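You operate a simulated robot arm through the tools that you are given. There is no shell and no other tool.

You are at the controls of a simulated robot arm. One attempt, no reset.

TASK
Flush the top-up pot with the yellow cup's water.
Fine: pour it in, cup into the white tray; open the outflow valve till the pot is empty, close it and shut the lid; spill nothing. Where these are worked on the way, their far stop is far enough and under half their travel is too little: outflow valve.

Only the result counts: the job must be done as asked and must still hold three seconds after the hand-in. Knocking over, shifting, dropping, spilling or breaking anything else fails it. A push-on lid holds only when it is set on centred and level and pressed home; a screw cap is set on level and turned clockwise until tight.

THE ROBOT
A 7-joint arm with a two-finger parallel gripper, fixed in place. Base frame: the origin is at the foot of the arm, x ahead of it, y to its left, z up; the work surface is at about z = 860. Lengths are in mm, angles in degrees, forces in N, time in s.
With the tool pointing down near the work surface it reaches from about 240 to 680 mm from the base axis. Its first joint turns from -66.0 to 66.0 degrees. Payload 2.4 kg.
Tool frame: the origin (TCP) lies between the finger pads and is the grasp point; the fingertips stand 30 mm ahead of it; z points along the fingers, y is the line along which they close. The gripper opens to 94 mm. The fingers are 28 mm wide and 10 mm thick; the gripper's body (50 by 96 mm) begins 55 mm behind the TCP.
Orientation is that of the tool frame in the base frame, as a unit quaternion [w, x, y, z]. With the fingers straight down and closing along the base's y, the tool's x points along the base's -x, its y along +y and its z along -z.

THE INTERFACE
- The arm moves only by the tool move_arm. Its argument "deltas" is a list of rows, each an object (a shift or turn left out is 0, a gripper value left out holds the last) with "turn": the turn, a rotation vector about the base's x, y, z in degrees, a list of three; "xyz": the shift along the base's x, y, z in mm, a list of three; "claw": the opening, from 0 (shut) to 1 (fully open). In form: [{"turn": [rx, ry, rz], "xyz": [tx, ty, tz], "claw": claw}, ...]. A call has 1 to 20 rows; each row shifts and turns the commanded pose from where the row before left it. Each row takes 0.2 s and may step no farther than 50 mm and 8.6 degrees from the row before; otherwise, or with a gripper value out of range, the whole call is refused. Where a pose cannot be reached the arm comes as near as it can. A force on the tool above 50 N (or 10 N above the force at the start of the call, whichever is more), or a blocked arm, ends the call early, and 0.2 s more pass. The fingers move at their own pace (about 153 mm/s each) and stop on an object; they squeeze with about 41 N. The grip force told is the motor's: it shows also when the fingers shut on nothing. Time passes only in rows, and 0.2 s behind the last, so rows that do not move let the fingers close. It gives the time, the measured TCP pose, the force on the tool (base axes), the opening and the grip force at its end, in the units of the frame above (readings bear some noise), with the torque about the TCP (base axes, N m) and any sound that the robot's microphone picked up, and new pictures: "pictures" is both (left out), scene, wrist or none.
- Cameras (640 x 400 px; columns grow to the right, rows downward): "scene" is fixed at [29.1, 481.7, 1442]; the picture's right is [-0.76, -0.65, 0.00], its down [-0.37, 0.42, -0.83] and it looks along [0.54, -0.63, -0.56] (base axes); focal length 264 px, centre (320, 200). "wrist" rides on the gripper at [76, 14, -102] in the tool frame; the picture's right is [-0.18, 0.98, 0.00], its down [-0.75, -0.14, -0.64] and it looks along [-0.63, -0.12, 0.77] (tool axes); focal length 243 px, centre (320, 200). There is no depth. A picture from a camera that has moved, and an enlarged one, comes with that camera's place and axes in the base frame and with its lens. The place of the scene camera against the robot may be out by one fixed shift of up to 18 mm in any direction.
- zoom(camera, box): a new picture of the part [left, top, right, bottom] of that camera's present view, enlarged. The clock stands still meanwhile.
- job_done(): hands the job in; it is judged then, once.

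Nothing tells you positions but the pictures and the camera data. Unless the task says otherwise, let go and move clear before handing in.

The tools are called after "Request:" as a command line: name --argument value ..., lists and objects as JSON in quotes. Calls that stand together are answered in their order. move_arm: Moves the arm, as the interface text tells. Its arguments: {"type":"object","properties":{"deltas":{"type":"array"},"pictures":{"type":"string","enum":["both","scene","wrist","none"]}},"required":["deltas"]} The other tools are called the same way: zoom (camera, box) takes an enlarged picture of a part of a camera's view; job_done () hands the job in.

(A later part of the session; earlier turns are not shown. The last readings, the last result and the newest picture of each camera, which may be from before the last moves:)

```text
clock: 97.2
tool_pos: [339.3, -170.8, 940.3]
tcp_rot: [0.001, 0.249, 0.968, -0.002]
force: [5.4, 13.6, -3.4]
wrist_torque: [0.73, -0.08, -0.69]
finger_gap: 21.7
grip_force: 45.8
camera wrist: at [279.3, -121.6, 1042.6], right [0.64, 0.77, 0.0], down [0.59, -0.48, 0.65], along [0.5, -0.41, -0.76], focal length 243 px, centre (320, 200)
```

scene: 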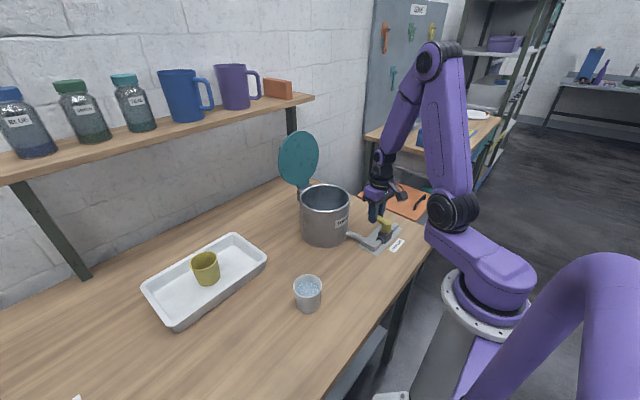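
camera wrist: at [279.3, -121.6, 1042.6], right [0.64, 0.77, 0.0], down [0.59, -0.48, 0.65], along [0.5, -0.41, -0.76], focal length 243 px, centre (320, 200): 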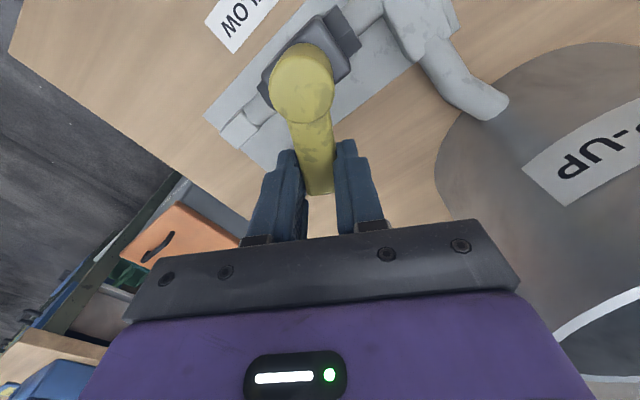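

The lever is about 30° open with light forces. I'll continue to 60°.

Request:
move_arm --deltas '[{"turn": [0, 0, -5], "xyz": [-1.9, -3.4, 0]}, {"turn": [0, 0, -5], "xyz": [-2.2, -3.2, 0]}, {"turn": [0, 0, -5], "xyz": [-2.5, -3.0, 0]}, {"turn": [0, 0, -5], "xyz": [-2.8, -2.8, 0]}, {"turn": [0, 0, -5], "xyz": [-3.0, -2.5, 0]}, {"turn": [0, 0, -5], "xyz": [-3.2, -2.2, 0]}, {}]' --pictures "wrist"

```text
clock: 98.8
tool_pos: [323.1, -188.6, 940.7]
tcp_rot: [-0.001, 0.492, 0.87, -0.003]
force: [-4.3, 8.2, -23.7]
wrist_torque: [1.26, 0.57, -0.04]
finger_gap: 21.8
grip_force: 45.0
camera wrist: at [296.5, -115.4, 1042.8], right [0.94, 0.35, -0.01], down [0.27, -0.72, 0.64], along [0.22, -0.61, -0.76], focal length 243 px, centre (320, 200)
```

wrist: 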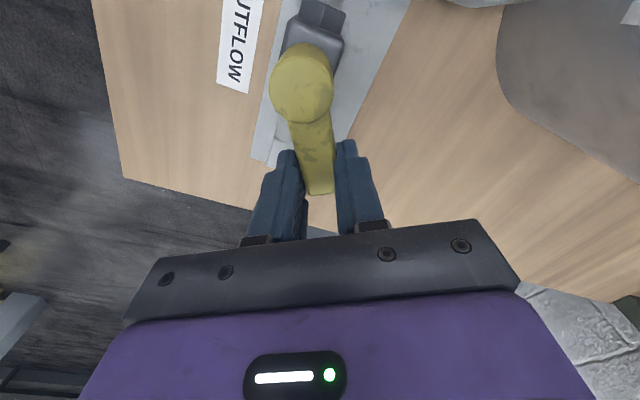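

The lever is at about 60° and still moving freely. I'll continue to the far stop, easing z down a little.

Request:
move_arm --deltas '[{"turn": [0, 0, -5], "xyz": [-3.4, -1.9, -0.7]}, {"turn": [0, 0, -5], "xyz": [-3.5, -1.6, -0.4]}, {"turn": [0, 0, -5], "xyz": [-3.7, -1.3, 0]}, {"turn": [0, 0, -5], "xyz": [-3.8, -1.0, 0]}, {}]' --pictures "wrist"

```text
clock: 100.0
tool_pos: [308.8, -194.5, 941.0]
tcp_rot: [0.0, 0.636, 0.772, -0.004]
force: [-13.8, 6.7, 3.0]
wrist_torque: [0.6, 0.01, 0.57]
finger_gap: 21.8
grip_force: 45.3
camera wrist: at [308.5, -116.2, 1042.7], right [1.0, 0.01, -0.01], down [0.01, -0.76, 0.65], along [0.0, -0.65, -0.76], focal length 243 px, centre (320, 200)
```

wrist: 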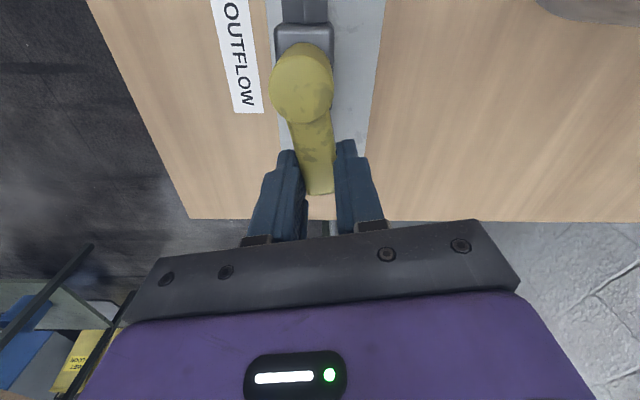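

The lever is at about 80°. I'll go the last few degrees to find the stop.

Request:
move_arm --deltas '[{"turn": [0, 0, -3], "xyz": [-2.0, -0.5, 0]}, {"turn": [0, 0, -3], "xyz": [-2.2, -0.3, 0]}, {"turn": [0, 0, -3], "xyz": [-2.3, -0.2, 0]}, {}]' --pictures "both"

Request:
zoom --camera "scene" --box '[330, 180, 430, 270]'

Request:
zoom --camera "scene" --box '[290, 170, 360, 250]'

```text
clock: 101.0
tool_pos: [302.3, -193.7, 939.5]
tcp_rot: [-0.001, 0.695, 0.719, -0.003]
force: [-18.1, 5.1, 4.3]
wrist_torque: [0.47, -0.1, 0.81]
finger_gap: 21.3
grip_force: 45.0
camera wrist: at [313.7, -118.0, 1042.7], right [0.99, -0.15, -0.01], down [-0.11, -0.76, 0.65], along [-0.1, -0.64, -0.76], focal length 243 px, centre (320, 200)
```

scene: 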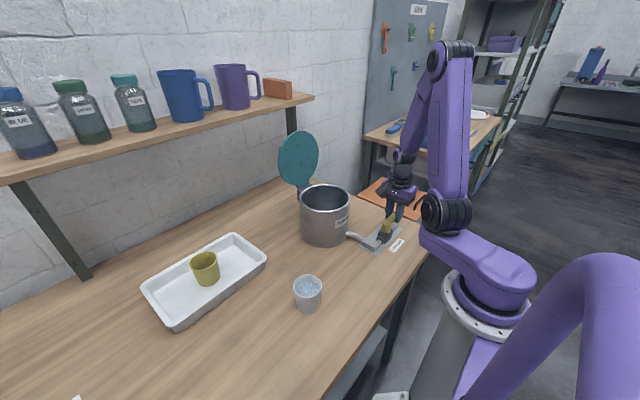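
wrist: 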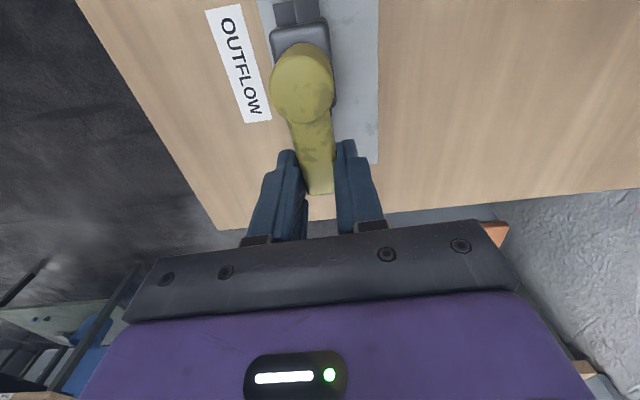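

```text
4.44 times, centred on (380, 225) of scene
camera zoom: at [28.5, 481.8, 1442.0], right [-0.76, -0.65, 0.0], down [-0.36, 0.42, -0.83], along [0.54, -0.63, -0.56], focal length 1173 px, centre (53, 89)
```

zoom: 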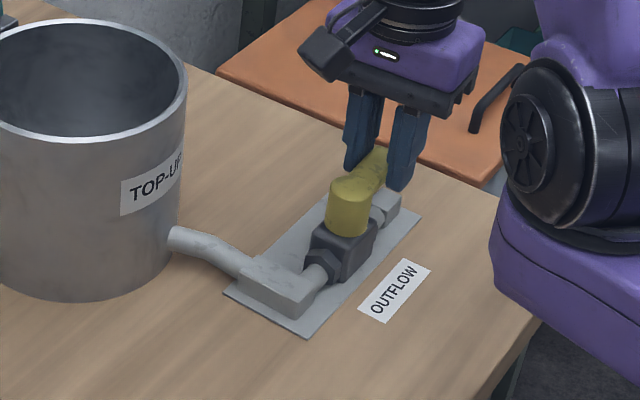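

```text
5.00 times, centred on (325, 210) of scene
camera zoom: at [28.5, 481.8, 1442.0], right [-0.76, -0.65, 0.0], down [-0.36, 0.42, -0.83], along [0.54, -0.63, -0.56], focal length 1319 px, centre (295, 150)
```

zoom: 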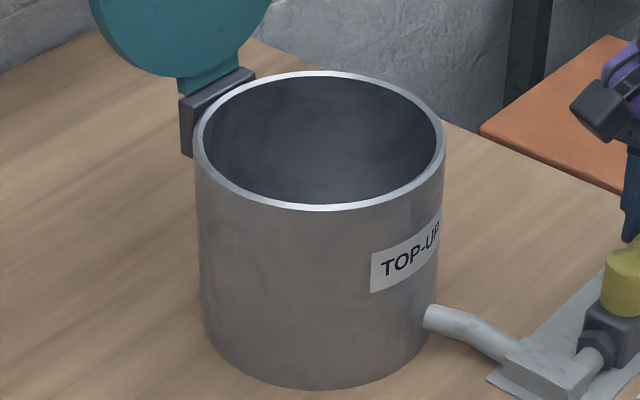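

The lever is nearly along the pipe. I'll nudge it a bit more to confirm the stop.

Request:
move_arm --deltas '[{"turn": [0, 0, -2], "xyz": [-1.6, 0, 0]}, {"turn": [0, 0, -2], "xyz": [-1.6, 0, 0]}, {}]' --pictures "none"

```text
clock: 101.8
tool_pos: [298.5, -195.0, 941.1]
tcp_rot: [0.0, 0.719, 0.695, -0.003]
force: [-12.2, 4.2, -3.4]
wrist_torque: [0.43, -0.27, 1.6]
finger_gap: 22.1
grip_force: 45.0
```

The twisting torque now rises, so the lever is at its far stop and the valve is fully open. I'll relax the twist, let go, and go up to look into the pot.

Request:
move_arm --deltas '[{"turn": [0, 0, 2], "xyz": [0.8, 0, 0]}, {"claw": 0.3}, {"claw": 0.5}, {"xyz": [0, 0, 15]}, {"xyz": [0, 0, 30]}, {"xyz": [0, 0, 40]}, {"xyz": [10, 0, 45]}, {"xyz": [20, 15, 45]}, {"xyz": [30, 30, 40]}, {"xyz": [35, 35, 40]}, {"xyz": [30, 30, 20]}, {}]' --pictures "both"

Request:
zoom --camera "scene" --box '[330, 180, 430, 270]'

```text
refused: row 8 steps farther than a row can; nothing moved
```

```text
4.44 times, centred on (380, 225) of scene
camera zoom: at [28.8, 481.8, 1442.0], right [-0.76, -0.65, 0.0], down [-0.37, 0.42, -0.83], along [0.54, -0.63, -0.56], focal length 1173 px, centre (53, 89)
```

zoom: 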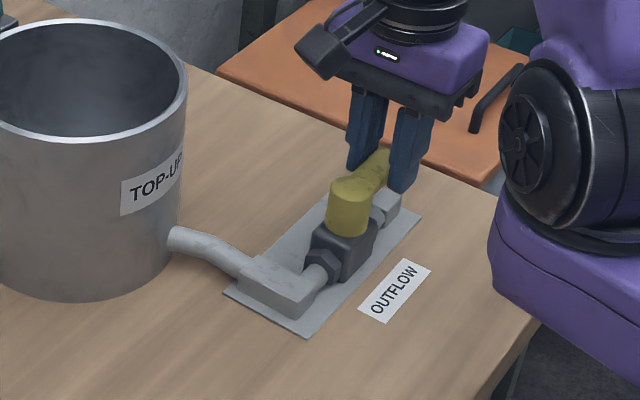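

That call was refused because one step was too long. I'll send the same moves with shorter steps.

Request:
move_arm --deltas '[{"turn": [0, 0, 2], "xyz": [0.8, 0, 0]}, {"claw": 0.3}, {"claw": 0.5}, {"xyz": [0, 0, 15]}, {"xyz": [0, 0, 30]}, {"xyz": [0, 0, 40]}, {"xyz": [5, 0, 40]}, {"xyz": [15, 15, 40]}, {"xyz": [20, 20, 35]}, {"xyz": [25, 25, 30]}, {"xyz": [25, 25, 30]}, {"xyz": [25, 25, 20]}, {}]' --pictures "both"

Request:
zoom --camera "scene" --box '[330, 180, 430, 270]'

```text
clock: 104.6
tool_pos: [417.2, -84.2, 1220.3]
tcp_rot: [0.0, 0.706, 0.708, -0.003]
force: [-0.1, 0.2, -0.7]
wrist_torque: [-0.02, 0.0, 0.01]
finger_gap: 47.0
grip_force: 0.1
camera wrist: at [431.4, -6.8, 1322.0], right [0.98, -0.18, 0.0], down [-0.14, -0.75, 0.65], along [-0.12, -0.64, -0.76], focal length 243 px, centre (320, 200)
```

scene: 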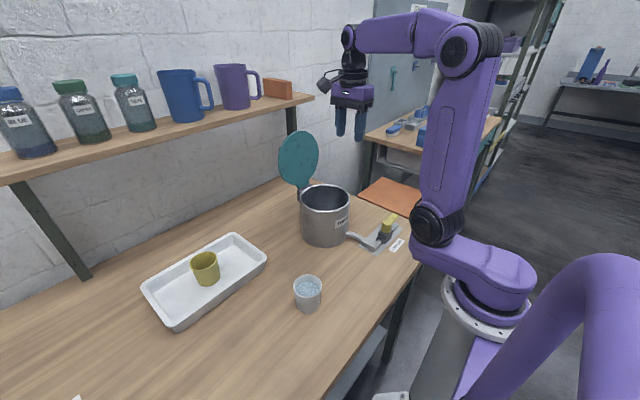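
wrist: 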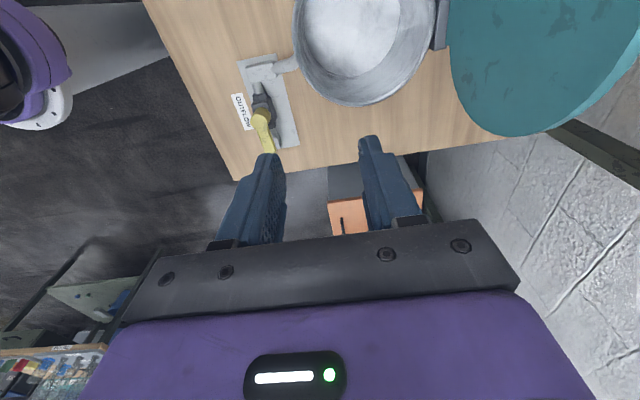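

```text
4.44 times, centred on (380, 225) of scene
camera zoom: at [29.1, 481.7, 1442.0], right [-0.76, -0.65, 0.0], down [-0.37, 0.42, -0.83], along [0.54, -0.63, -0.56], focal length 1173 px, centre (53, 89)
```

zoom: 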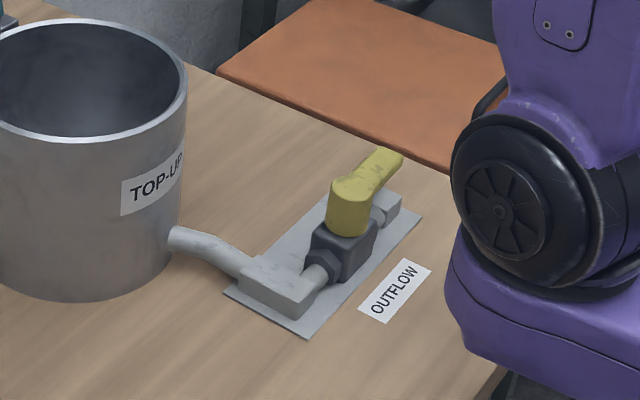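

The lever lies along the pipe, so the valve is open. I'll zoom into the pot to see the water.

Request:
zoom --camera "wrist" --box '[270, 0, 450, 120]'

```text
3.33 times, centred on (360, 60) of wrist
camera zoom: at [431.4, -6.8, 1322.0], right [0.98, -0.18, 0.0], down [-0.14, -0.75, 0.65], along [-0.12, -0.64, -0.76], focal length 809 px, centre (187, 667)
```

zoom: 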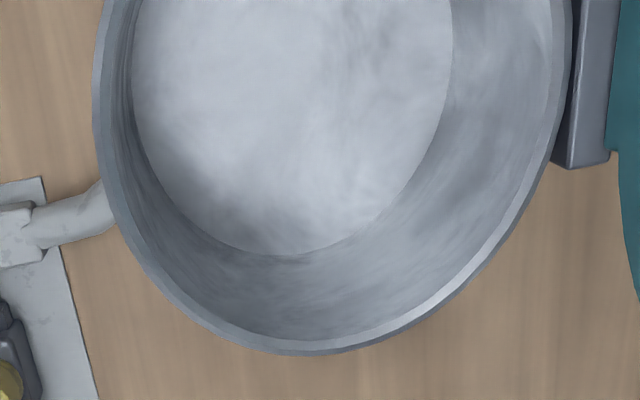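

The bottom looks like bare metal already. I'll move for a fuller view and let it drain several more seconds to be sure.

Request:
move_arm --deltas '[{"xyz": [10, 25, 0]}, {"xyz": [10, 30, 0]}, {"xyz": [0, 20, 0]}, {}, {}, {}, {}, {}, {}, {}, {}, {}, {}, {}, {}, {}, {}, {}, {}, {}]' --pictures "wrist"

Request:
zoom --camera "wrist" --box '[270, 0, 450, 160]'

```text
clock: 108.8
tool_pos: [436.1, -10.2, 1217.4]
tcp_rot: [0.0, 0.707, 0.707, -0.004]
force: [-0.7, -0.3, -0.6]
wrist_torque: [-0.03, 0.01, 0.02]
finger_gap: 47.1
grip_force: 0.0
camera wrist: at [450.4, 66.6, 1320.5], right [0.98, -0.18, 0.0], down [-0.14, -0.75, 0.65], along [-0.12, -0.64, -0.76], focal length 243 px, centre (320, 200)
```

wrist: 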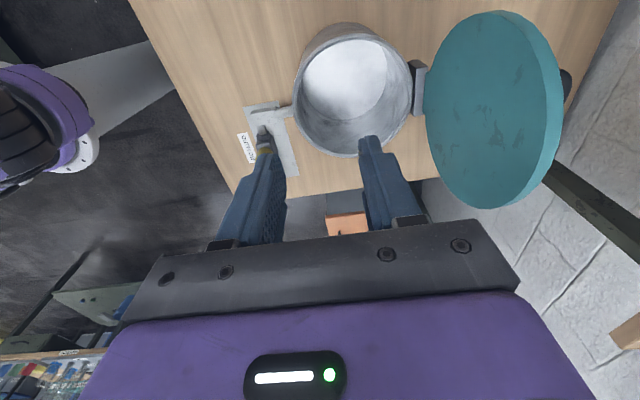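

```text
2.50 times, centred on (360, 80) of wrist
camera zoom: at [450.4, 66.6, 1320.5], right [0.98, -0.18, 0.0], down [-0.14, -0.75, 0.65], along [-0.12, -0.64, -0.76], focal length 606 px, centre (220, 500)
```

zoom: 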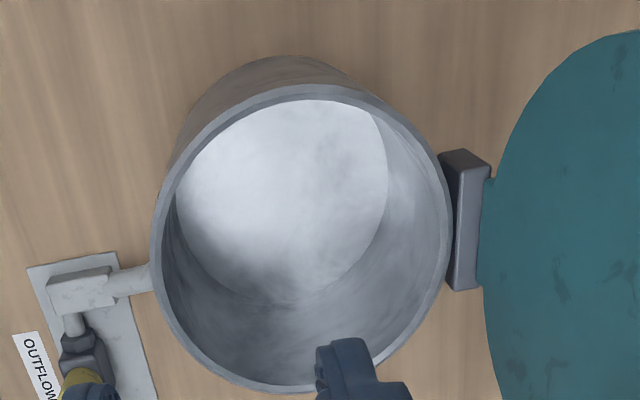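

The pot is empty, looking the same as before the pour. Next I'll close the valve: back over the lever and down astride it.

Request:
move_arm --deltas '[{"xyz": [-18, -23, -10]}, {"xyz": [-18, -23, -20]}, {"xyz": [-18, -23, -25]}, {"xyz": [-18, -23, -25]}, {"xyz": [-18, -23, -25]}, {"xyz": [-16, -23, -25]}, {"xyz": [-16, -23, -25]}, {"xyz": [-14, -24, -25]}, {}]' --pictures "both"

Request:
zoom --camera "wrist" --box '[230, 0, 430, 240]'

```text
clock: 110.8
tool_pos: [299.2, -195.7, 1038.8]
tcp_rot: [0.0, 0.707, 0.708, -0.004]
force: [-0.2, 0.6, 0.4]
wrist_torque: [-0.02, 0.0, 0.01]
finger_gap: 46.9
grip_force: 0.1
camera wrist: at [314.1, -120.0, 1140.9], right [0.98, -0.18, 0.0], down [-0.14, -0.75, 0.65], along [-0.12, -0.64, -0.76], focal length 243 px, centre (320, 200)
```

scene: 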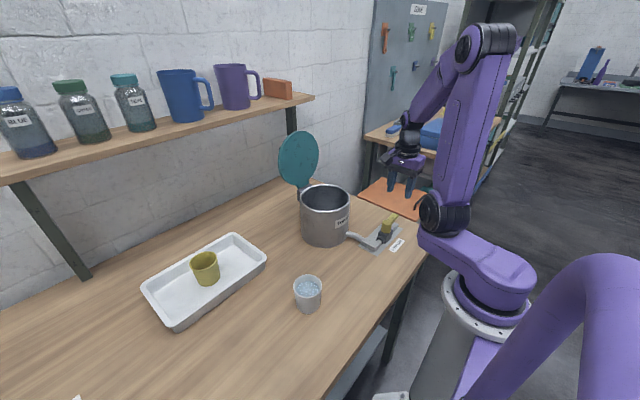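
wrist: 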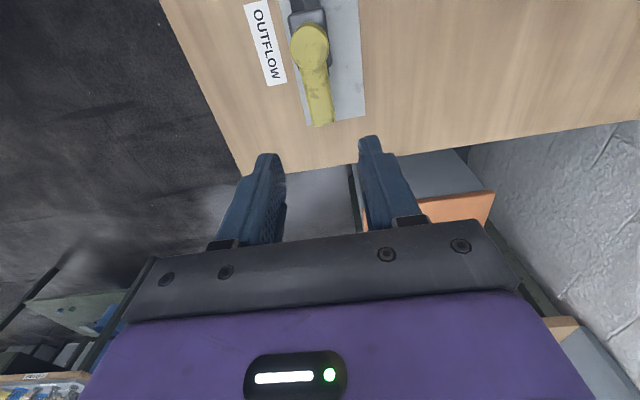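

```text
1.67 times, centred on (330, 120) of wrist
camera zoom: at [314.1, -120.0, 1140.9], right [0.98, -0.18, 0.0], down [-0.14, -0.75, 0.65], along [-0.12, -0.64, -0.76], focal length 404 px, centre (303, 333)
```

zoom: 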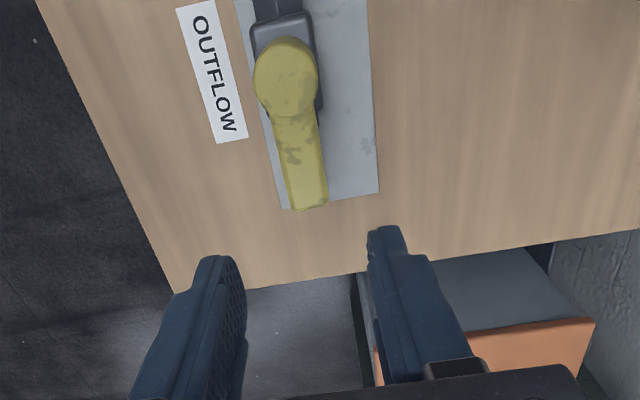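

The lever lies along x≈300 from y -150 to -212. I'll go down astride it and grip.

Request:
move_arm --deltas '[{"xyz": [0.3, 0, -25]}, {"xyz": [0.3, 0.5, -25]}, {"xyz": [0, 0.5, -25]}, {"xyz": [0, 0, -14]}, {"xyz": [0, 0, -9]}, {"claw": 0.3}, {"claw": 0.1}, {"claw": 0.0}, {}]' --pictures "wrist"

```text
clock: 112.8
tool_pos: [299.8, -197.0, 943.4]
tcp_rot: [0.0, 0.706, 0.708, -0.004]
force: [-10.8, -2.8, -7.8]
wrist_torque: [-1.16, -0.12, 0.45]
finger_gap: 21.7
grip_force: 45.3
camera wrist: at [314.6, -118.8, 1043.8], right [0.98, -0.18, 0.0], down [-0.14, -0.75, 0.65], along [-0.12, -0.64, -0.76], focal length 243 px, centre (320, 200)
```

wrist: 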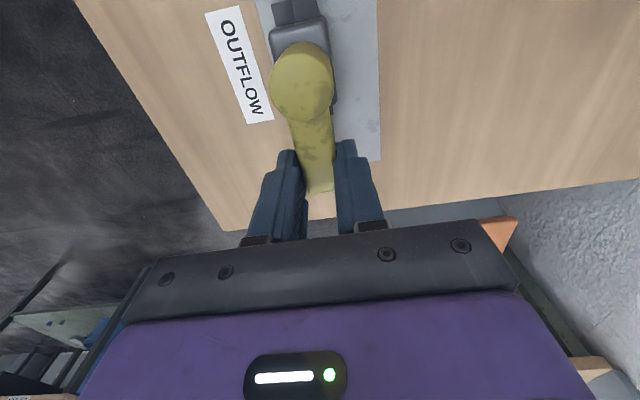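

The grip is on the lever again. I'll turn it back along the arc toward closed.

Request:
move_arm --deltas '[{"turn": [0, 0, 5], "xyz": [3.9, 0.3, 0]}, {"turn": [0, 0, 5], "xyz": [3.8, 0.7, 0]}, {"turn": [0, 0, 5], "xyz": [3.8, 1.0, 0]}, {"turn": [0, 0, 5], "xyz": [3.7, 1.3, 0]}, {"turn": [0, 0, 5], "xyz": [3.5, 1.6, 0]}, {"turn": [0, 0, 5], "xyz": [3.4, 1.9, 0]}, {}]' --pictures "none"

```text
clock: 114.4
tool_pos: [323.7, -188.6, 943.1]
tcp_rot: [0.003, 0.499, 0.867, -0.003]
force: [1.9, -14.1, -26.0]
wrist_torque: [0.39, 0.23, 0.24]
finger_gap: 22.0
grip_force: 44.8
```

Request:
move_arm --deltas '[{"turn": [0, 0, 5], "xyz": [3.2, 2.2, -0.8]}, {"turn": [0, 0, 5], "xyz": [3.0, 2.5, -0.6]}, {"turn": [0, 0, 5], "xyz": [2.8, 2.8, 0]}, {"turn": [0, 0, 5], "xyz": [2.5, 3.0, 0]}, {"turn": [0, 0, 5], "xyz": [2.2, 3.2, 0]}, {"turn": [0, 0, 5], "xyz": [1.9, 3.4, 0]}, {}]' --pictures "none"

```text
clock: 116.0
tool_pos: [338.3, -172.5, 941.3]
tcp_rot: [0.006, 0.257, 0.967, -0.004]
force: [0.5, -14.6, 38.2]
wrist_torque: [-0.34, -0.36, 0.55]
finger_gap: 21.7
grip_force: 45.0
```

Request:
move_arm --deltas '[{"turn": [0, 0, 4], "xyz": [1.2, 2.8, 1.2]}, {"turn": [0, 0, 4], "xyz": [1.1, 2.9, 0.6]}, {"turn": [0, 0, 4], "xyz": [0.9, 3.0, 0]}, {"turn": [0, 0, 4], "xyz": [0.7, 3.0, 0]}, {"turn": [0, 0, 4], "xyz": [0.5, 3.1, 0]}, {}]' --pictures "wrist"

```text
clock: 117.4
tool_pos: [344.4, -156.9, 941.2]
tcp_rot: [0.005, 0.085, 0.996, -0.004]
force: [16.5, -16.3, -36.3]
wrist_torque: [-0.07, -0.23, 0.55]
finger_gap: 21.8
grip_force: 45.0
camera wrist: at [270.2, -129.2, 1043.5], right [0.35, 0.94, 0.0], down [0.71, -0.26, 0.65], along [0.61, -0.23, -0.76], focal length 243 px, centre (320, 200)
```

wrist: 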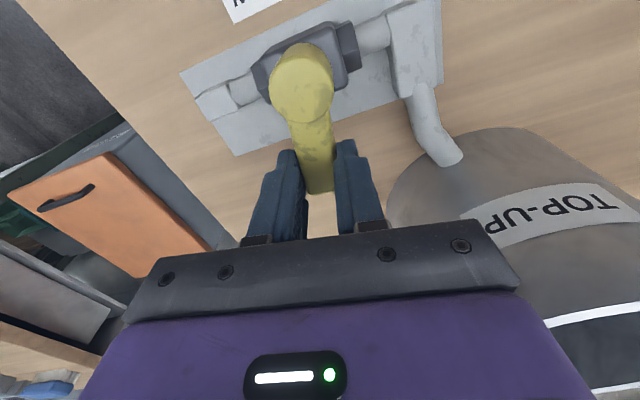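

The lever is about 10° from closed. I'll finish the turn to the closed stop.

Request:
move_arm --deltas '[{"turn": [0, 0, 3], "xyz": [0.5, 2.4, -0.8]}, {"turn": [0, 0, 3], "xyz": [0.3, 2.4, 0]}, {"turn": [0, 0, 2], "xyz": [0.1, 1.6, 0]}, {"turn": [0, 0, 2], "xyz": [0.1, 1.6, 0]}, {}]' --pictures "none"

```text
clock: 118.6
tool_pos: [345.1, -148.8, 942.2]
tcp_rot: [0.005, 0.0, 1.0, -0.004]
force: [13.6, -16.2, -15.3]
wrist_torque: [-0.07, -0.19, 0.53]
finger_gap: 22.0
grip_force: 45.4
```

Request:
move_arm --deltas '[{"turn": [0, 0, 1.5], "xyz": [0, 1.2, 0]}, {"turn": [0, 0, 1.5], "xyz": [0, 1.2, 0]}, {}]' --pictures "none"

```text
clock: 119.4
tool_pos: [343.8, -148.8, 942.8]
tcp_rot: [0.004, -0.025, 1.0, -0.003]
force: [8.1, -25.0, -16.5]
wrist_torque: [0.11, -0.29, -1.51]
finger_gap: 21.8
grip_force: 45.0
```

The lever is back at its closed stop: the force rises and it moves no further. I'll relax the push, release, and rise.

Request:
move_arm --deltas '[{"turn": [0, 0, -1.2], "xyz": [0, -1.0, 0]}, {"claw": 0.25}, {"claw": 0.5}, {}, {"xyz": [0, 0, 15]}, {"xyz": [0, 0, 30]}, {"xyz": [0, 0, 40]}, {"xyz": [0, 0, 40]}, {}]' --pictures "both"

Request:
zoom --camera "scene" --box '[330, 180, 430, 270]'

Request:
zoom --camera "wrist" --box '[200, 0, 460, 160]'

```text
clock: 121.4
tool_pos: [345.0, -148.2, 1067.8]
tcp_rot: [0.002, -0.016, 1.0, -0.002]
force: [0.6, 0.0, 0.0]
wrist_torque: [-0.03, -0.02, 0.02]
finger_gap: 47.1
grip_force: 0.0
camera wrist: at [266.4, -135.5, 1168.8], right [0.15, 0.99, 0.0], down [0.75, -0.11, 0.65], along [0.64, -0.1, -0.76], focal length 243 px, centre (320, 200)
```

scene: 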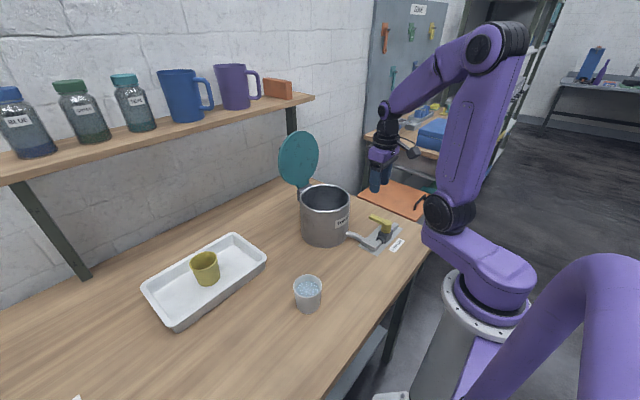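
wrist: 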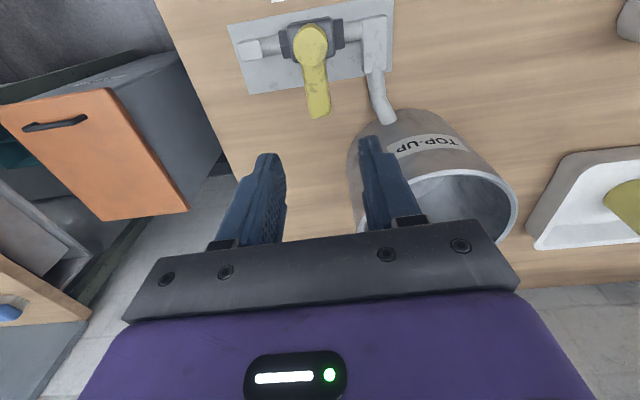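

```text
4.44 times, centred on (380, 225) of scene
camera zoom: at [29.1, 481.7, 1442.0], right [-0.76, -0.65, 0.0], down [-0.37, 0.42, -0.83], along [0.54, -0.63, -0.56], focal length 1173 px, centre (53, 89)
```

zoom: 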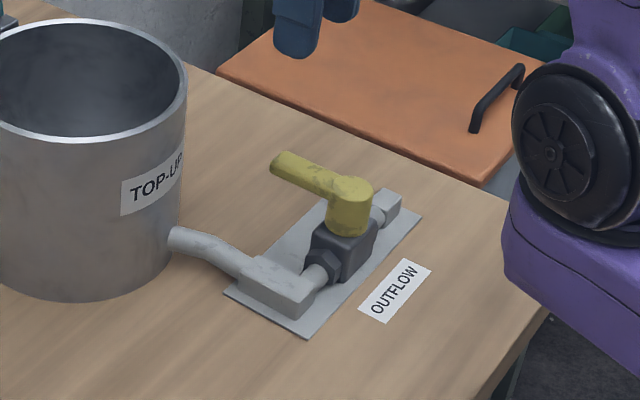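

```text
2.46 times, centred on (330, 80) of wrist
camera zoom: at [266.4, -135.5, 1168.8], right [0.15, 0.99, 0.0], down [0.75, -0.11, 0.65], along [0.64, -0.1, -0.76], focal length 597 px, centre (295, 495)
```

zoom: 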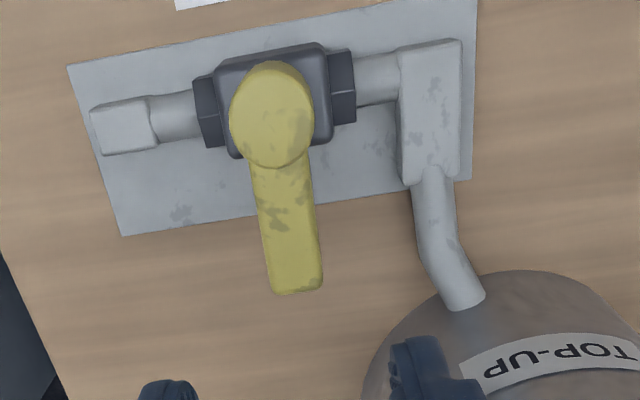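

The valve lever is back exactly as at the start, closed. Now the lid: I'll turn the hand so the fingers close along x, rise, and approach the lid's top edge from the robot's side.

Request:
move_arm --deltas '[{"turn": [0, 0, -8.3], "xyz": [0, 0, 20]}, {"turn": [0, 0, -8.3], "xyz": [0, 5, 20]}, {"turn": [0, 0, -8.3], "xyz": [5, 10, 20]}, {"turn": [0, 0, -8.3], "xyz": [10, 12, 20]}, {"turn": [0, 0, -8.3], "xyz": [12, 12, 20]}, {"turn": [0, 0, -8.3], "xyz": [14, 12, 20]}, {"turn": [0, 0, -8.3], "xyz": [14, 12, 15]}, {"turn": [0, 0, -8.3], "xyz": [14, 12, 10]}, {"turn": [0, 0, -8.3], "xyz": [14, 12, 5]}, {"turn": [0, 0, -8.3], "xyz": [14, 13, 4]}, {"turn": [0, 0, -6], "xyz": [14, 0, 0]}, {"claw": 0.4, "xyz": [14, 0, 0]}, {"xyz": [14, 0, 0]}, {}]' --pictures "both"

Request:
zoom --camera "wrist" --box '[250, 0, 570, 200]'

Request:
zoom --camera "scene" --box '[260, 60, 380, 220]'

```text
clock: 124.4
tool_pos: [482.4, -48.9, 1220.3]
tcp_rot: [0.0, 0.69, 0.724, -0.003]
force: [0.5, 0.2, -0.2]
wrist_torque: [-0.01, 0.03, 0.04]
finger_gap: 37.7
grip_force: 0.1
camera wrist: at [493.3, 29.7, 1321.9], right [0.99, -0.14, 0.0], down [-0.1, -0.76, 0.65], along [-0.09, -0.64, -0.76], focal length 243 px, centre (320, 200)
```

scene: 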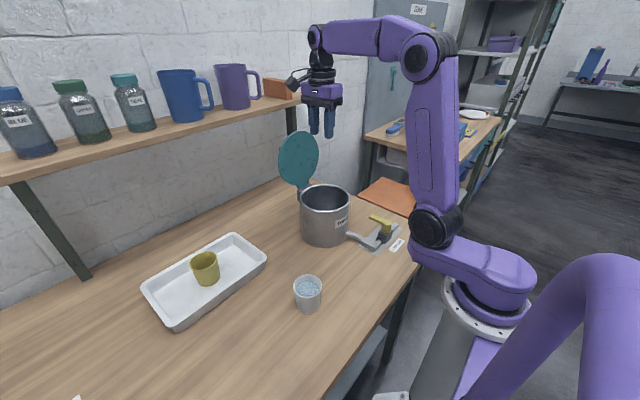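
wrist: 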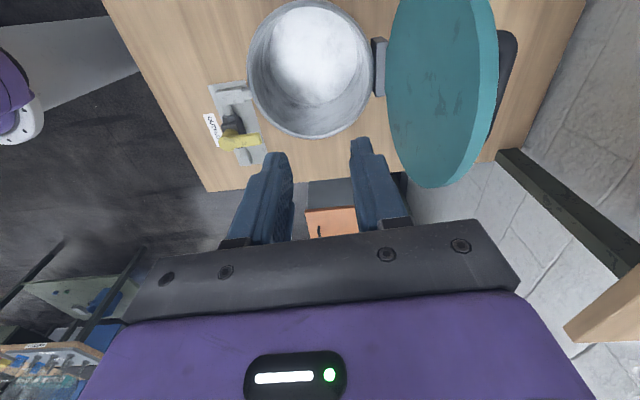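

```text
2.00 times, centred on (410, 100) of wrist
camera zoom: at [493.3, 29.7, 1321.9], right [0.99, -0.14, 0.0], down [-0.1, -0.76, 0.65], along [-0.09, -0.64, -0.76], focal length 485 px, centre (140, 400)
```

zoom: 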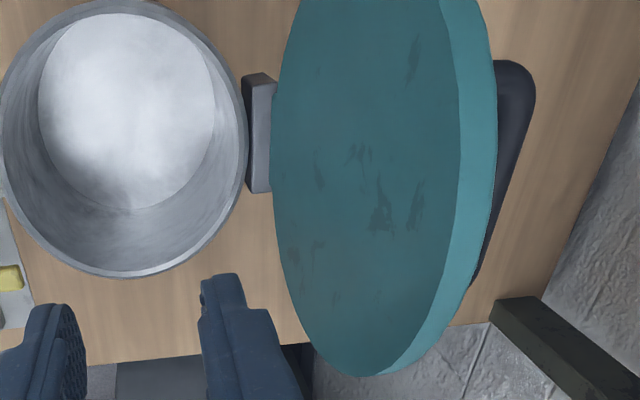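

```text
2.50 times, centred on (320, 140) of scene
camera zoom: at [29.1, 481.7, 1442.0], right [-0.76, -0.65, 0.0], down [-0.37, 0.42, -0.83], along [0.54, -0.63, -0.56], focal length 660 px, centre (320, 350)
```

zoom: 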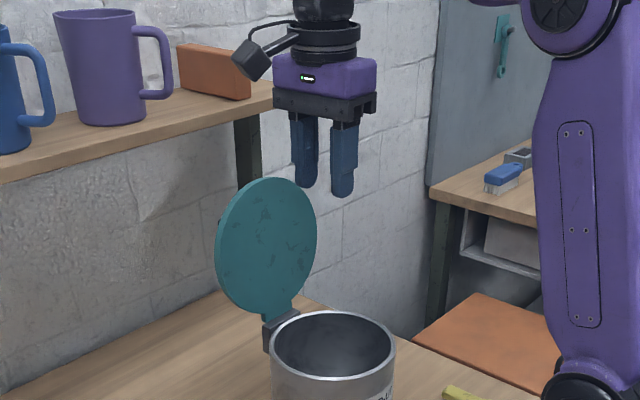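

The pot is confirmed empty. The lid's top edge sits at about x 581–591, z 1175. I'll straddle that edge with one finger in front and one behind, so I can guide the lid down without letting it slam.

Request:
move_arm --deltas '[{"xyz": [25, 0, 2]}, {"xyz": [25, 0, 0]}, {"xyz": [25, 0, 0]}, {"xyz": [25, 0, 0]}, {}]' --pictures "both"

Request:
zoom --camera "wrist" --box '[220, 80, 420, 240]'

Request:
zoom --camera "scene" --box '[240, 60, 360, 220]'

```text
clock: 125.6
tool_pos: [583.1, -48.4, 1222.2]
tcp_rot: [0.0, 0.689, 0.725, -0.004]
force: [-0.4, -0.5, -0.3]
wrist_torque: [0.0, -0.03, -0.01]
finger_gap: 37.6
grip_force: 0.0
camera wrist: at [592.2, 30.0, 1324.1], right [0.99, -0.13, 0.0], down [-0.1, -0.76, 0.65], along [-0.09, -0.64, -0.76], focal length 243 px, centre (320, 200)
```

scene: 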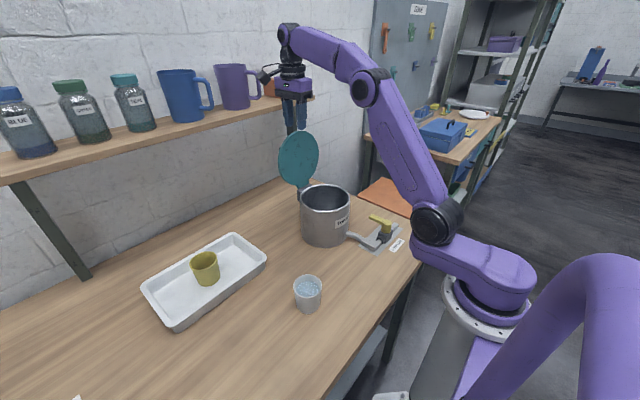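
wrist: 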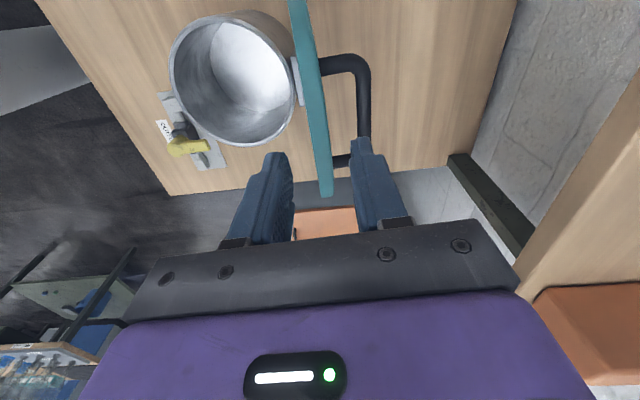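

```text
2.50 times, centred on (320, 160) of wrist
camera zoom: at [592.2, 30.0, 1324.1], right [0.99, -0.13, 0.0], down [-0.1, -0.76, 0.65], along [-0.09, -0.64, -0.76], focal length 606 px, centre (320, 300)
```

zoom: 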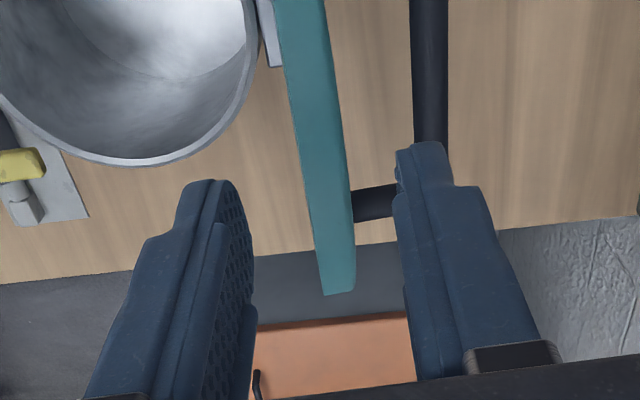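

```text
2.50 times, centred on (300, 140) of scene
camera zoom: at [29.1, 481.7, 1442.0], right [-0.76, -0.65, 0.0], down [-0.37, 0.42, -0.83], along [0.54, -0.63, -0.56], focal length 660 px, centre (370, 350)
```

zoom: 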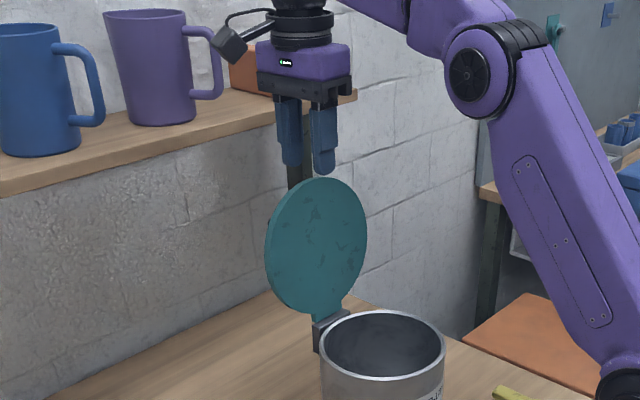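

The lid's edge sits neatly between the two fingers. I'll lower about 38 mm so the tips straddle its rim.

Request:
move_arm --deltas '[{"xyz": [0, 0, -13]}, {"xyz": [0, 0, -13]}, {"xyz": [0, 0, -12]}, {}]' --pictures "both"

Request:
zoom --camera "scene" --box '[240, 60, 360, 220]'

```text
clock: 126.6
tool_pos: [582.7, -47.7, 1185.0]
tcp_rot: [0.0, 0.689, 0.725, -0.005]
force: [0.1, 0.9, 0.4]
wrist_torque: [0.0, 0.0, 0.0]
finger_gap: 37.7
grip_force: 0.0
camera wrist: at [592.6, 30.8, 1286.5], right [0.99, -0.13, 0.0], down [-0.1, -0.76, 0.65], along [-0.09, -0.64, -0.76], focal length 243 px, centre (320, 200)
```

scene: 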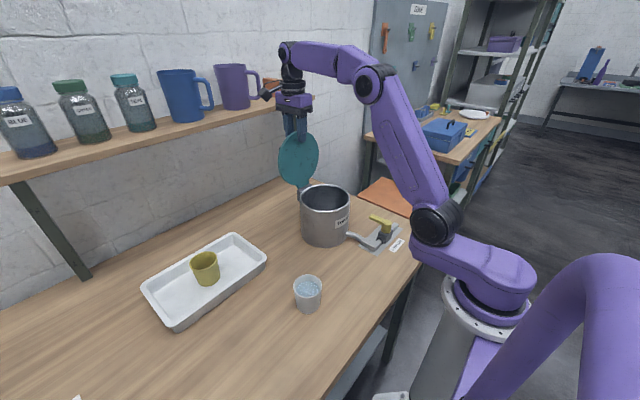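
wrist: 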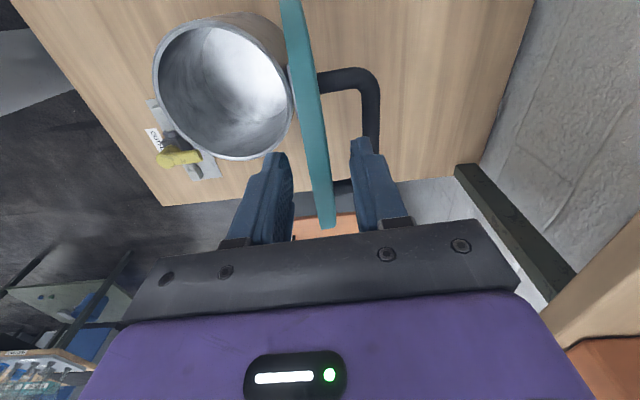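

```text
2.50 times, centred on (300, 140) of scene
camera zoom: at [29.1, 481.7, 1442.0], right [-0.76, -0.65, 0.0], down [-0.37, 0.42, -0.83], along [0.54, -0.63, -0.56], focal length 660 px, centre (370, 350)
```

zoom: 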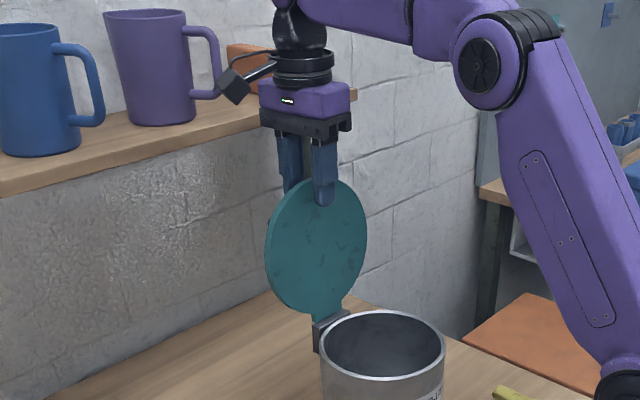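

The rim is straddled. I'll pull slowly toward the robot so the rear finger pushes the lid back through vertical, and watch which finger carries it.

Request:
move_arm --deltas '[{"xyz": [-6, 0, 0]}, {"xyz": [-6, 0, 0]}, {"xyz": [-6, 0, 0]}, {"xyz": [-6, 0, 0]}, {"xyz": [-6, 0, 0]}, {}]' --pictures "wrist"

Request:
zoom --camera "wrist" --box '[220, 80, 420, 240]'

```text
clock: 128.0
tool_pos: [552.6, -46.3, 1184.3]
tcp_rot: [0.0, 0.69, 0.724, -0.003]
force: [1.1, -0.1, -0.2]
wrist_torque: [0.0, -0.03, -0.04]
finger_gap: 38.1
grip_force: 0.4
camera wrist: at [562.8, 30.7, 1286.0], right [0.99, -0.13, 0.0], down [-0.1, -0.76, 0.65], along [-0.09, -0.64, -0.76], focal length 243 px, centre (320, 200)
```

wrist: 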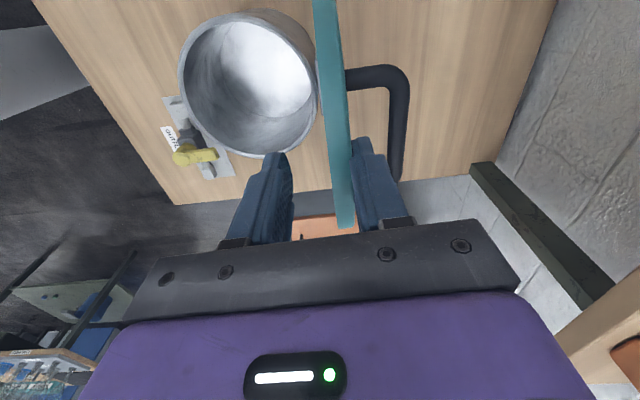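

```text
2.50 times, centred on (320, 160) of wrist
camera zoom: at [562.8, 30.7, 1286.0], right [0.99, -0.13, 0.0], down [-0.1, -0.76, 0.65], along [-0.09, -0.64, -0.76], focal length 606 px, centre (320, 300)
```

zoom: 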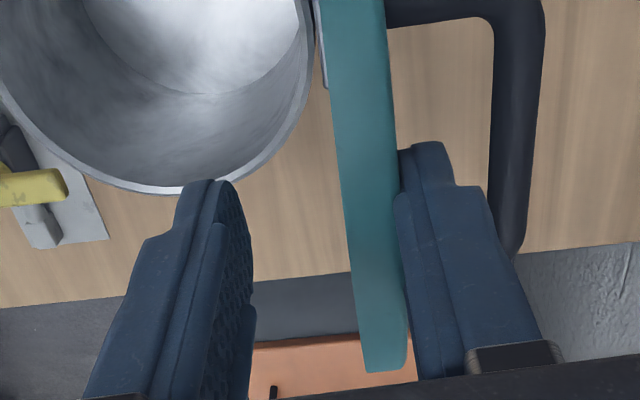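

The rear finger is now pushing the lid, which is about vertical. I'll continue slowly.

Request:
move_arm --deltas '[{"xyz": [-5, 0, 0]}, {"xyz": [-5, 0, -0.5]}, {"xyz": [-5, 0, -0.5]}, {"xyz": [-5, 0, -1]}, {}]' --pictures "wrist"

Request:
zoom --camera "wrist" --box '[220, 80, 420, 240]'

```text
clock: 129.2
tool_pos: [531.8, -45.5, 1181.7]
tcp_rot: [0.001, 0.689, 0.725, -0.003]
force: [1.2, 0.8, 0.3]
wrist_torque: [0.0, -0.03, -0.01]
finger_gap: 38.1
grip_force: 1.0
camera wrist: at [542.5, 30.8, 1284.8], right [0.99, -0.13, 0.0], down [-0.1, -0.76, 0.65], along [-0.09, -0.64, -0.76], focal length 243 px, centre (320, 200)
```

wrist: 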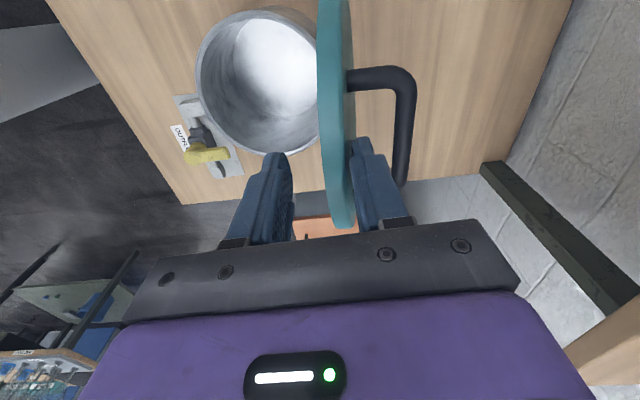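

```text
2.50 times, centred on (320, 160) of wrist
camera zoom: at [542.5, 30.8, 1284.8], right [0.99, -0.13, 0.0], down [-0.1, -0.76, 0.65], along [-0.09, -0.64, -0.76], focal length 606 px, centre (320, 300)
```

zoom: 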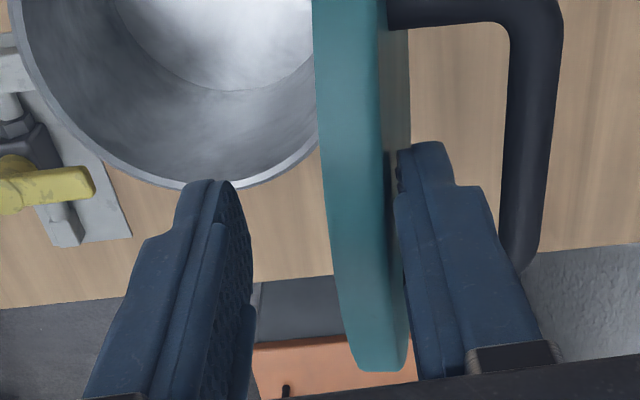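

The lid holds by hinge friction and follows the rear finger at about 84°. I'll continue along its arc toward closed.

Request:
move_arm --deltas '[{"xyz": [-5, 0, -0.5]}, {"xyz": [-5, 0, -0.7]}, {"xyz": [-5, 0, -0.8]}, {"xyz": [-6, 0, -1.5]}, {"xyz": [-6, 0, -2]}, {"xyz": [-6, 0, -2.5]}, {"xyz": [-6, 0, -2.7]}, {}]' --pictures "both"

Request:
zoom --camera "wrist" --box '[220, 80, 420, 240]'

Request:
zoom --camera "scene" --box '[240, 80, 360, 240]'

```text
clock: 131.0
tool_pos: [493.5, -45.8, 1172.0]
tcp_rot: [0.0, 0.689, 0.725, -0.004]
force: [1.0, 0.2, 0.3]
wrist_torque: [0.02, -0.04, 0.03]
finger_gap: 37.9
grip_force: 0.8
camera wrist: at [503.4, 31.5, 1274.1], right [0.99, -0.13, 0.0], down [-0.1, -0.76, 0.65], along [-0.09, -0.64, -0.76], focal length 243 px, centre (320, 200)
```

scene: 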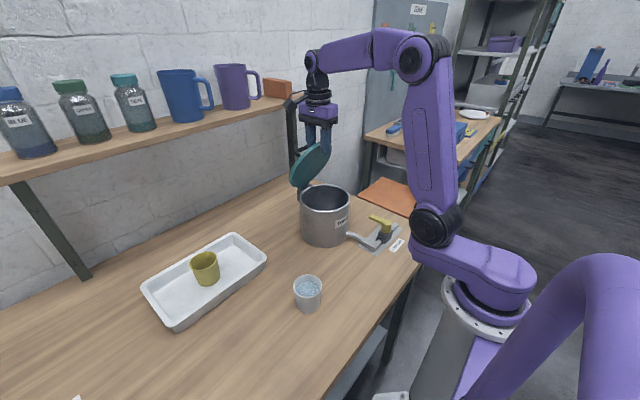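
wrist: 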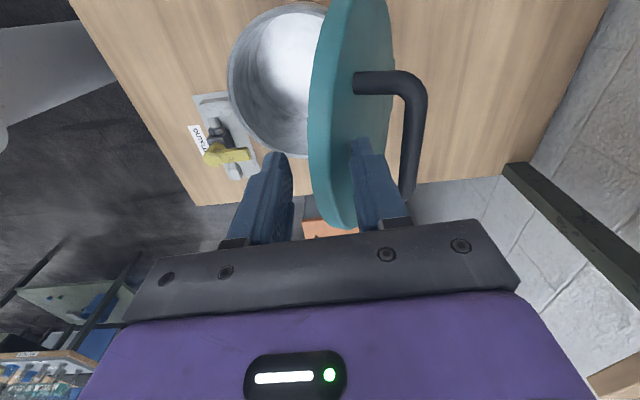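

```text
2.50 times, centred on (320, 160) of wrist
camera zoom: at [503.4, 31.5, 1274.1], right [0.99, -0.13, 0.0], down [-0.1, -0.76, 0.65], along [-0.09, -0.64, -0.76], focal length 606 px, centre (320, 300)
```

zoom: 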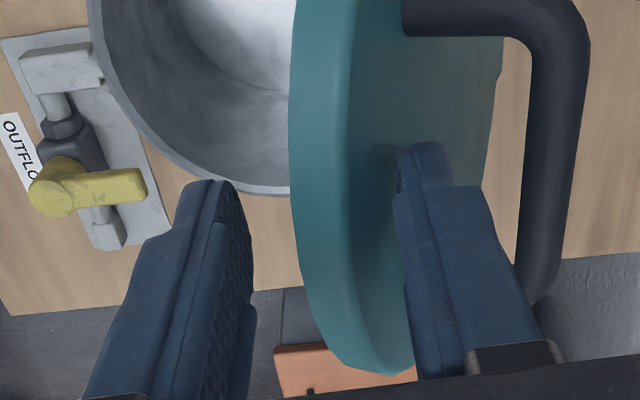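

```text
2.50 times, centred on (300, 160) of scene
camera zoom: at [29.1, 481.7, 1442.0], right [-0.76, -0.65, 0.0], down [-0.37, 0.42, -0.83], along [0.54, -0.63, -0.56], focal length 660 px, centre (370, 300)
```

zoom: 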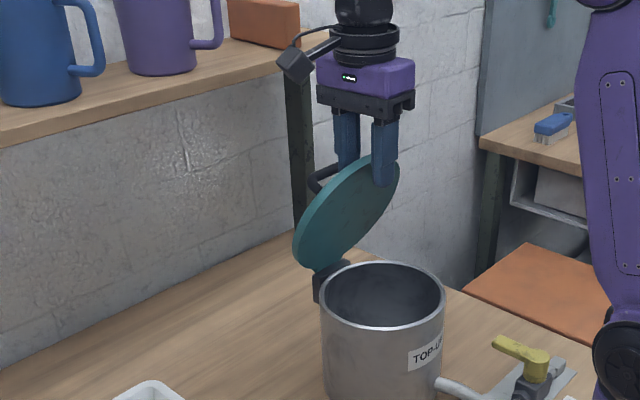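

The lid is near 68° and follows nicely. I'll keep guiding it down its arc.

Request:
move_arm --deltas '[{"xyz": [-6.2, 0, -2.4]}, {"xyz": [-6.2, 0, -2.6]}, {"xyz": [-6.1, 0, -2.8]}, {"xyz": [-5.8, 0, -3.5]}, {"xyz": [-5.7, 0, -3.7]}, {"xyz": [-5.5, 0, -4]}, {}]' --pictures "both"

Request:
zoom --camera "wrist" --box '[220, 80, 420, 240]'

Request:
zoom --camera "scene" --box '[240, 80, 360, 240]'

```text
clock: 132.6
tool_pos: [458.6, -47.2, 1153.1]
tcp_rot: [0.0, 0.689, 0.725, -0.004]
force: [1.0, -0.3, 0.1]
wrist_torque: [0.0, -0.02, 0.05]
finger_gap: 37.9
grip_force: 0.1
camera wrist: at [469.1, 30.7, 1255.1], right [0.99, -0.13, 0.0], down [-0.1, -0.76, 0.65], along [-0.09, -0.64, -0.76], focal length 243 px, centre (320, 200)
```

scene: 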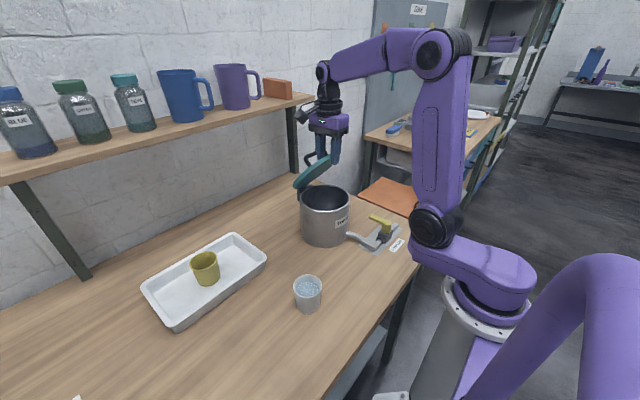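
wrist: 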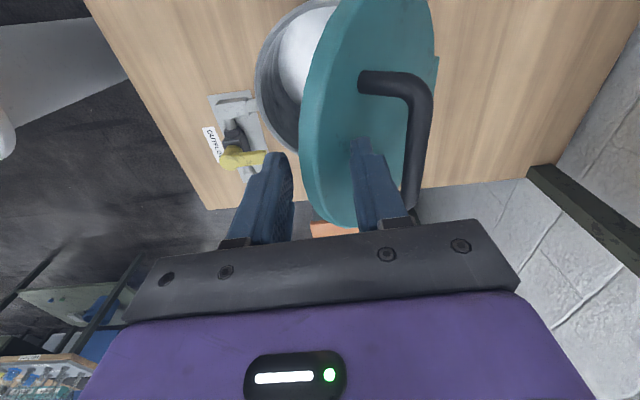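

```text
2.50 times, centred on (320, 160) of wrist
camera zoom: at [469.1, 30.7, 1255.1], right [0.99, -0.13, 0.0], down [-0.1, -0.76, 0.65], along [-0.09, -0.64, -0.76], focal length 606 px, centre (320, 300)
```

zoom: 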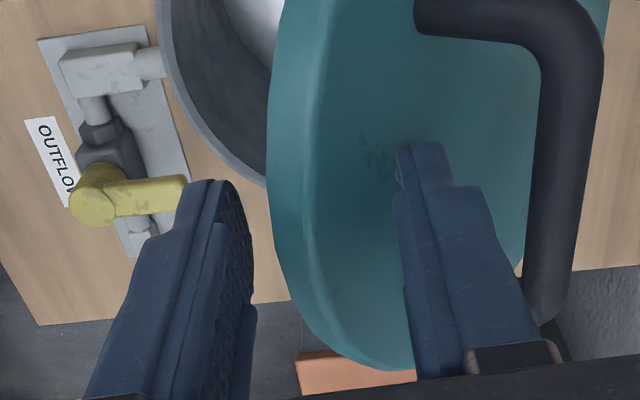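

```text
2.50 times, centred on (300, 160) of scene
camera zoom: at [29.1, 481.7, 1442.0], right [-0.76, -0.65, 0.0], down [-0.37, 0.42, -0.83], along [0.54, -0.63, -0.56], focal length 660 px, centre (370, 300)
```

zoom: 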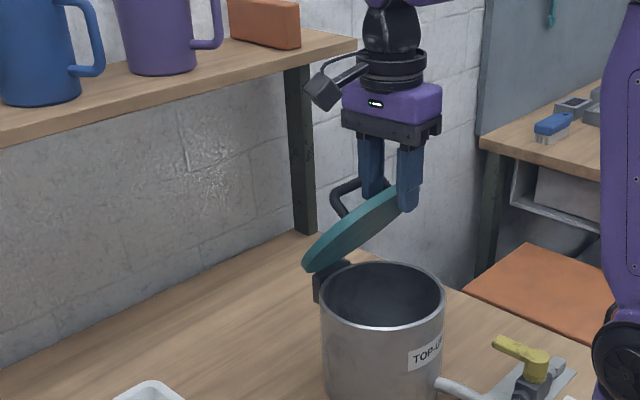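

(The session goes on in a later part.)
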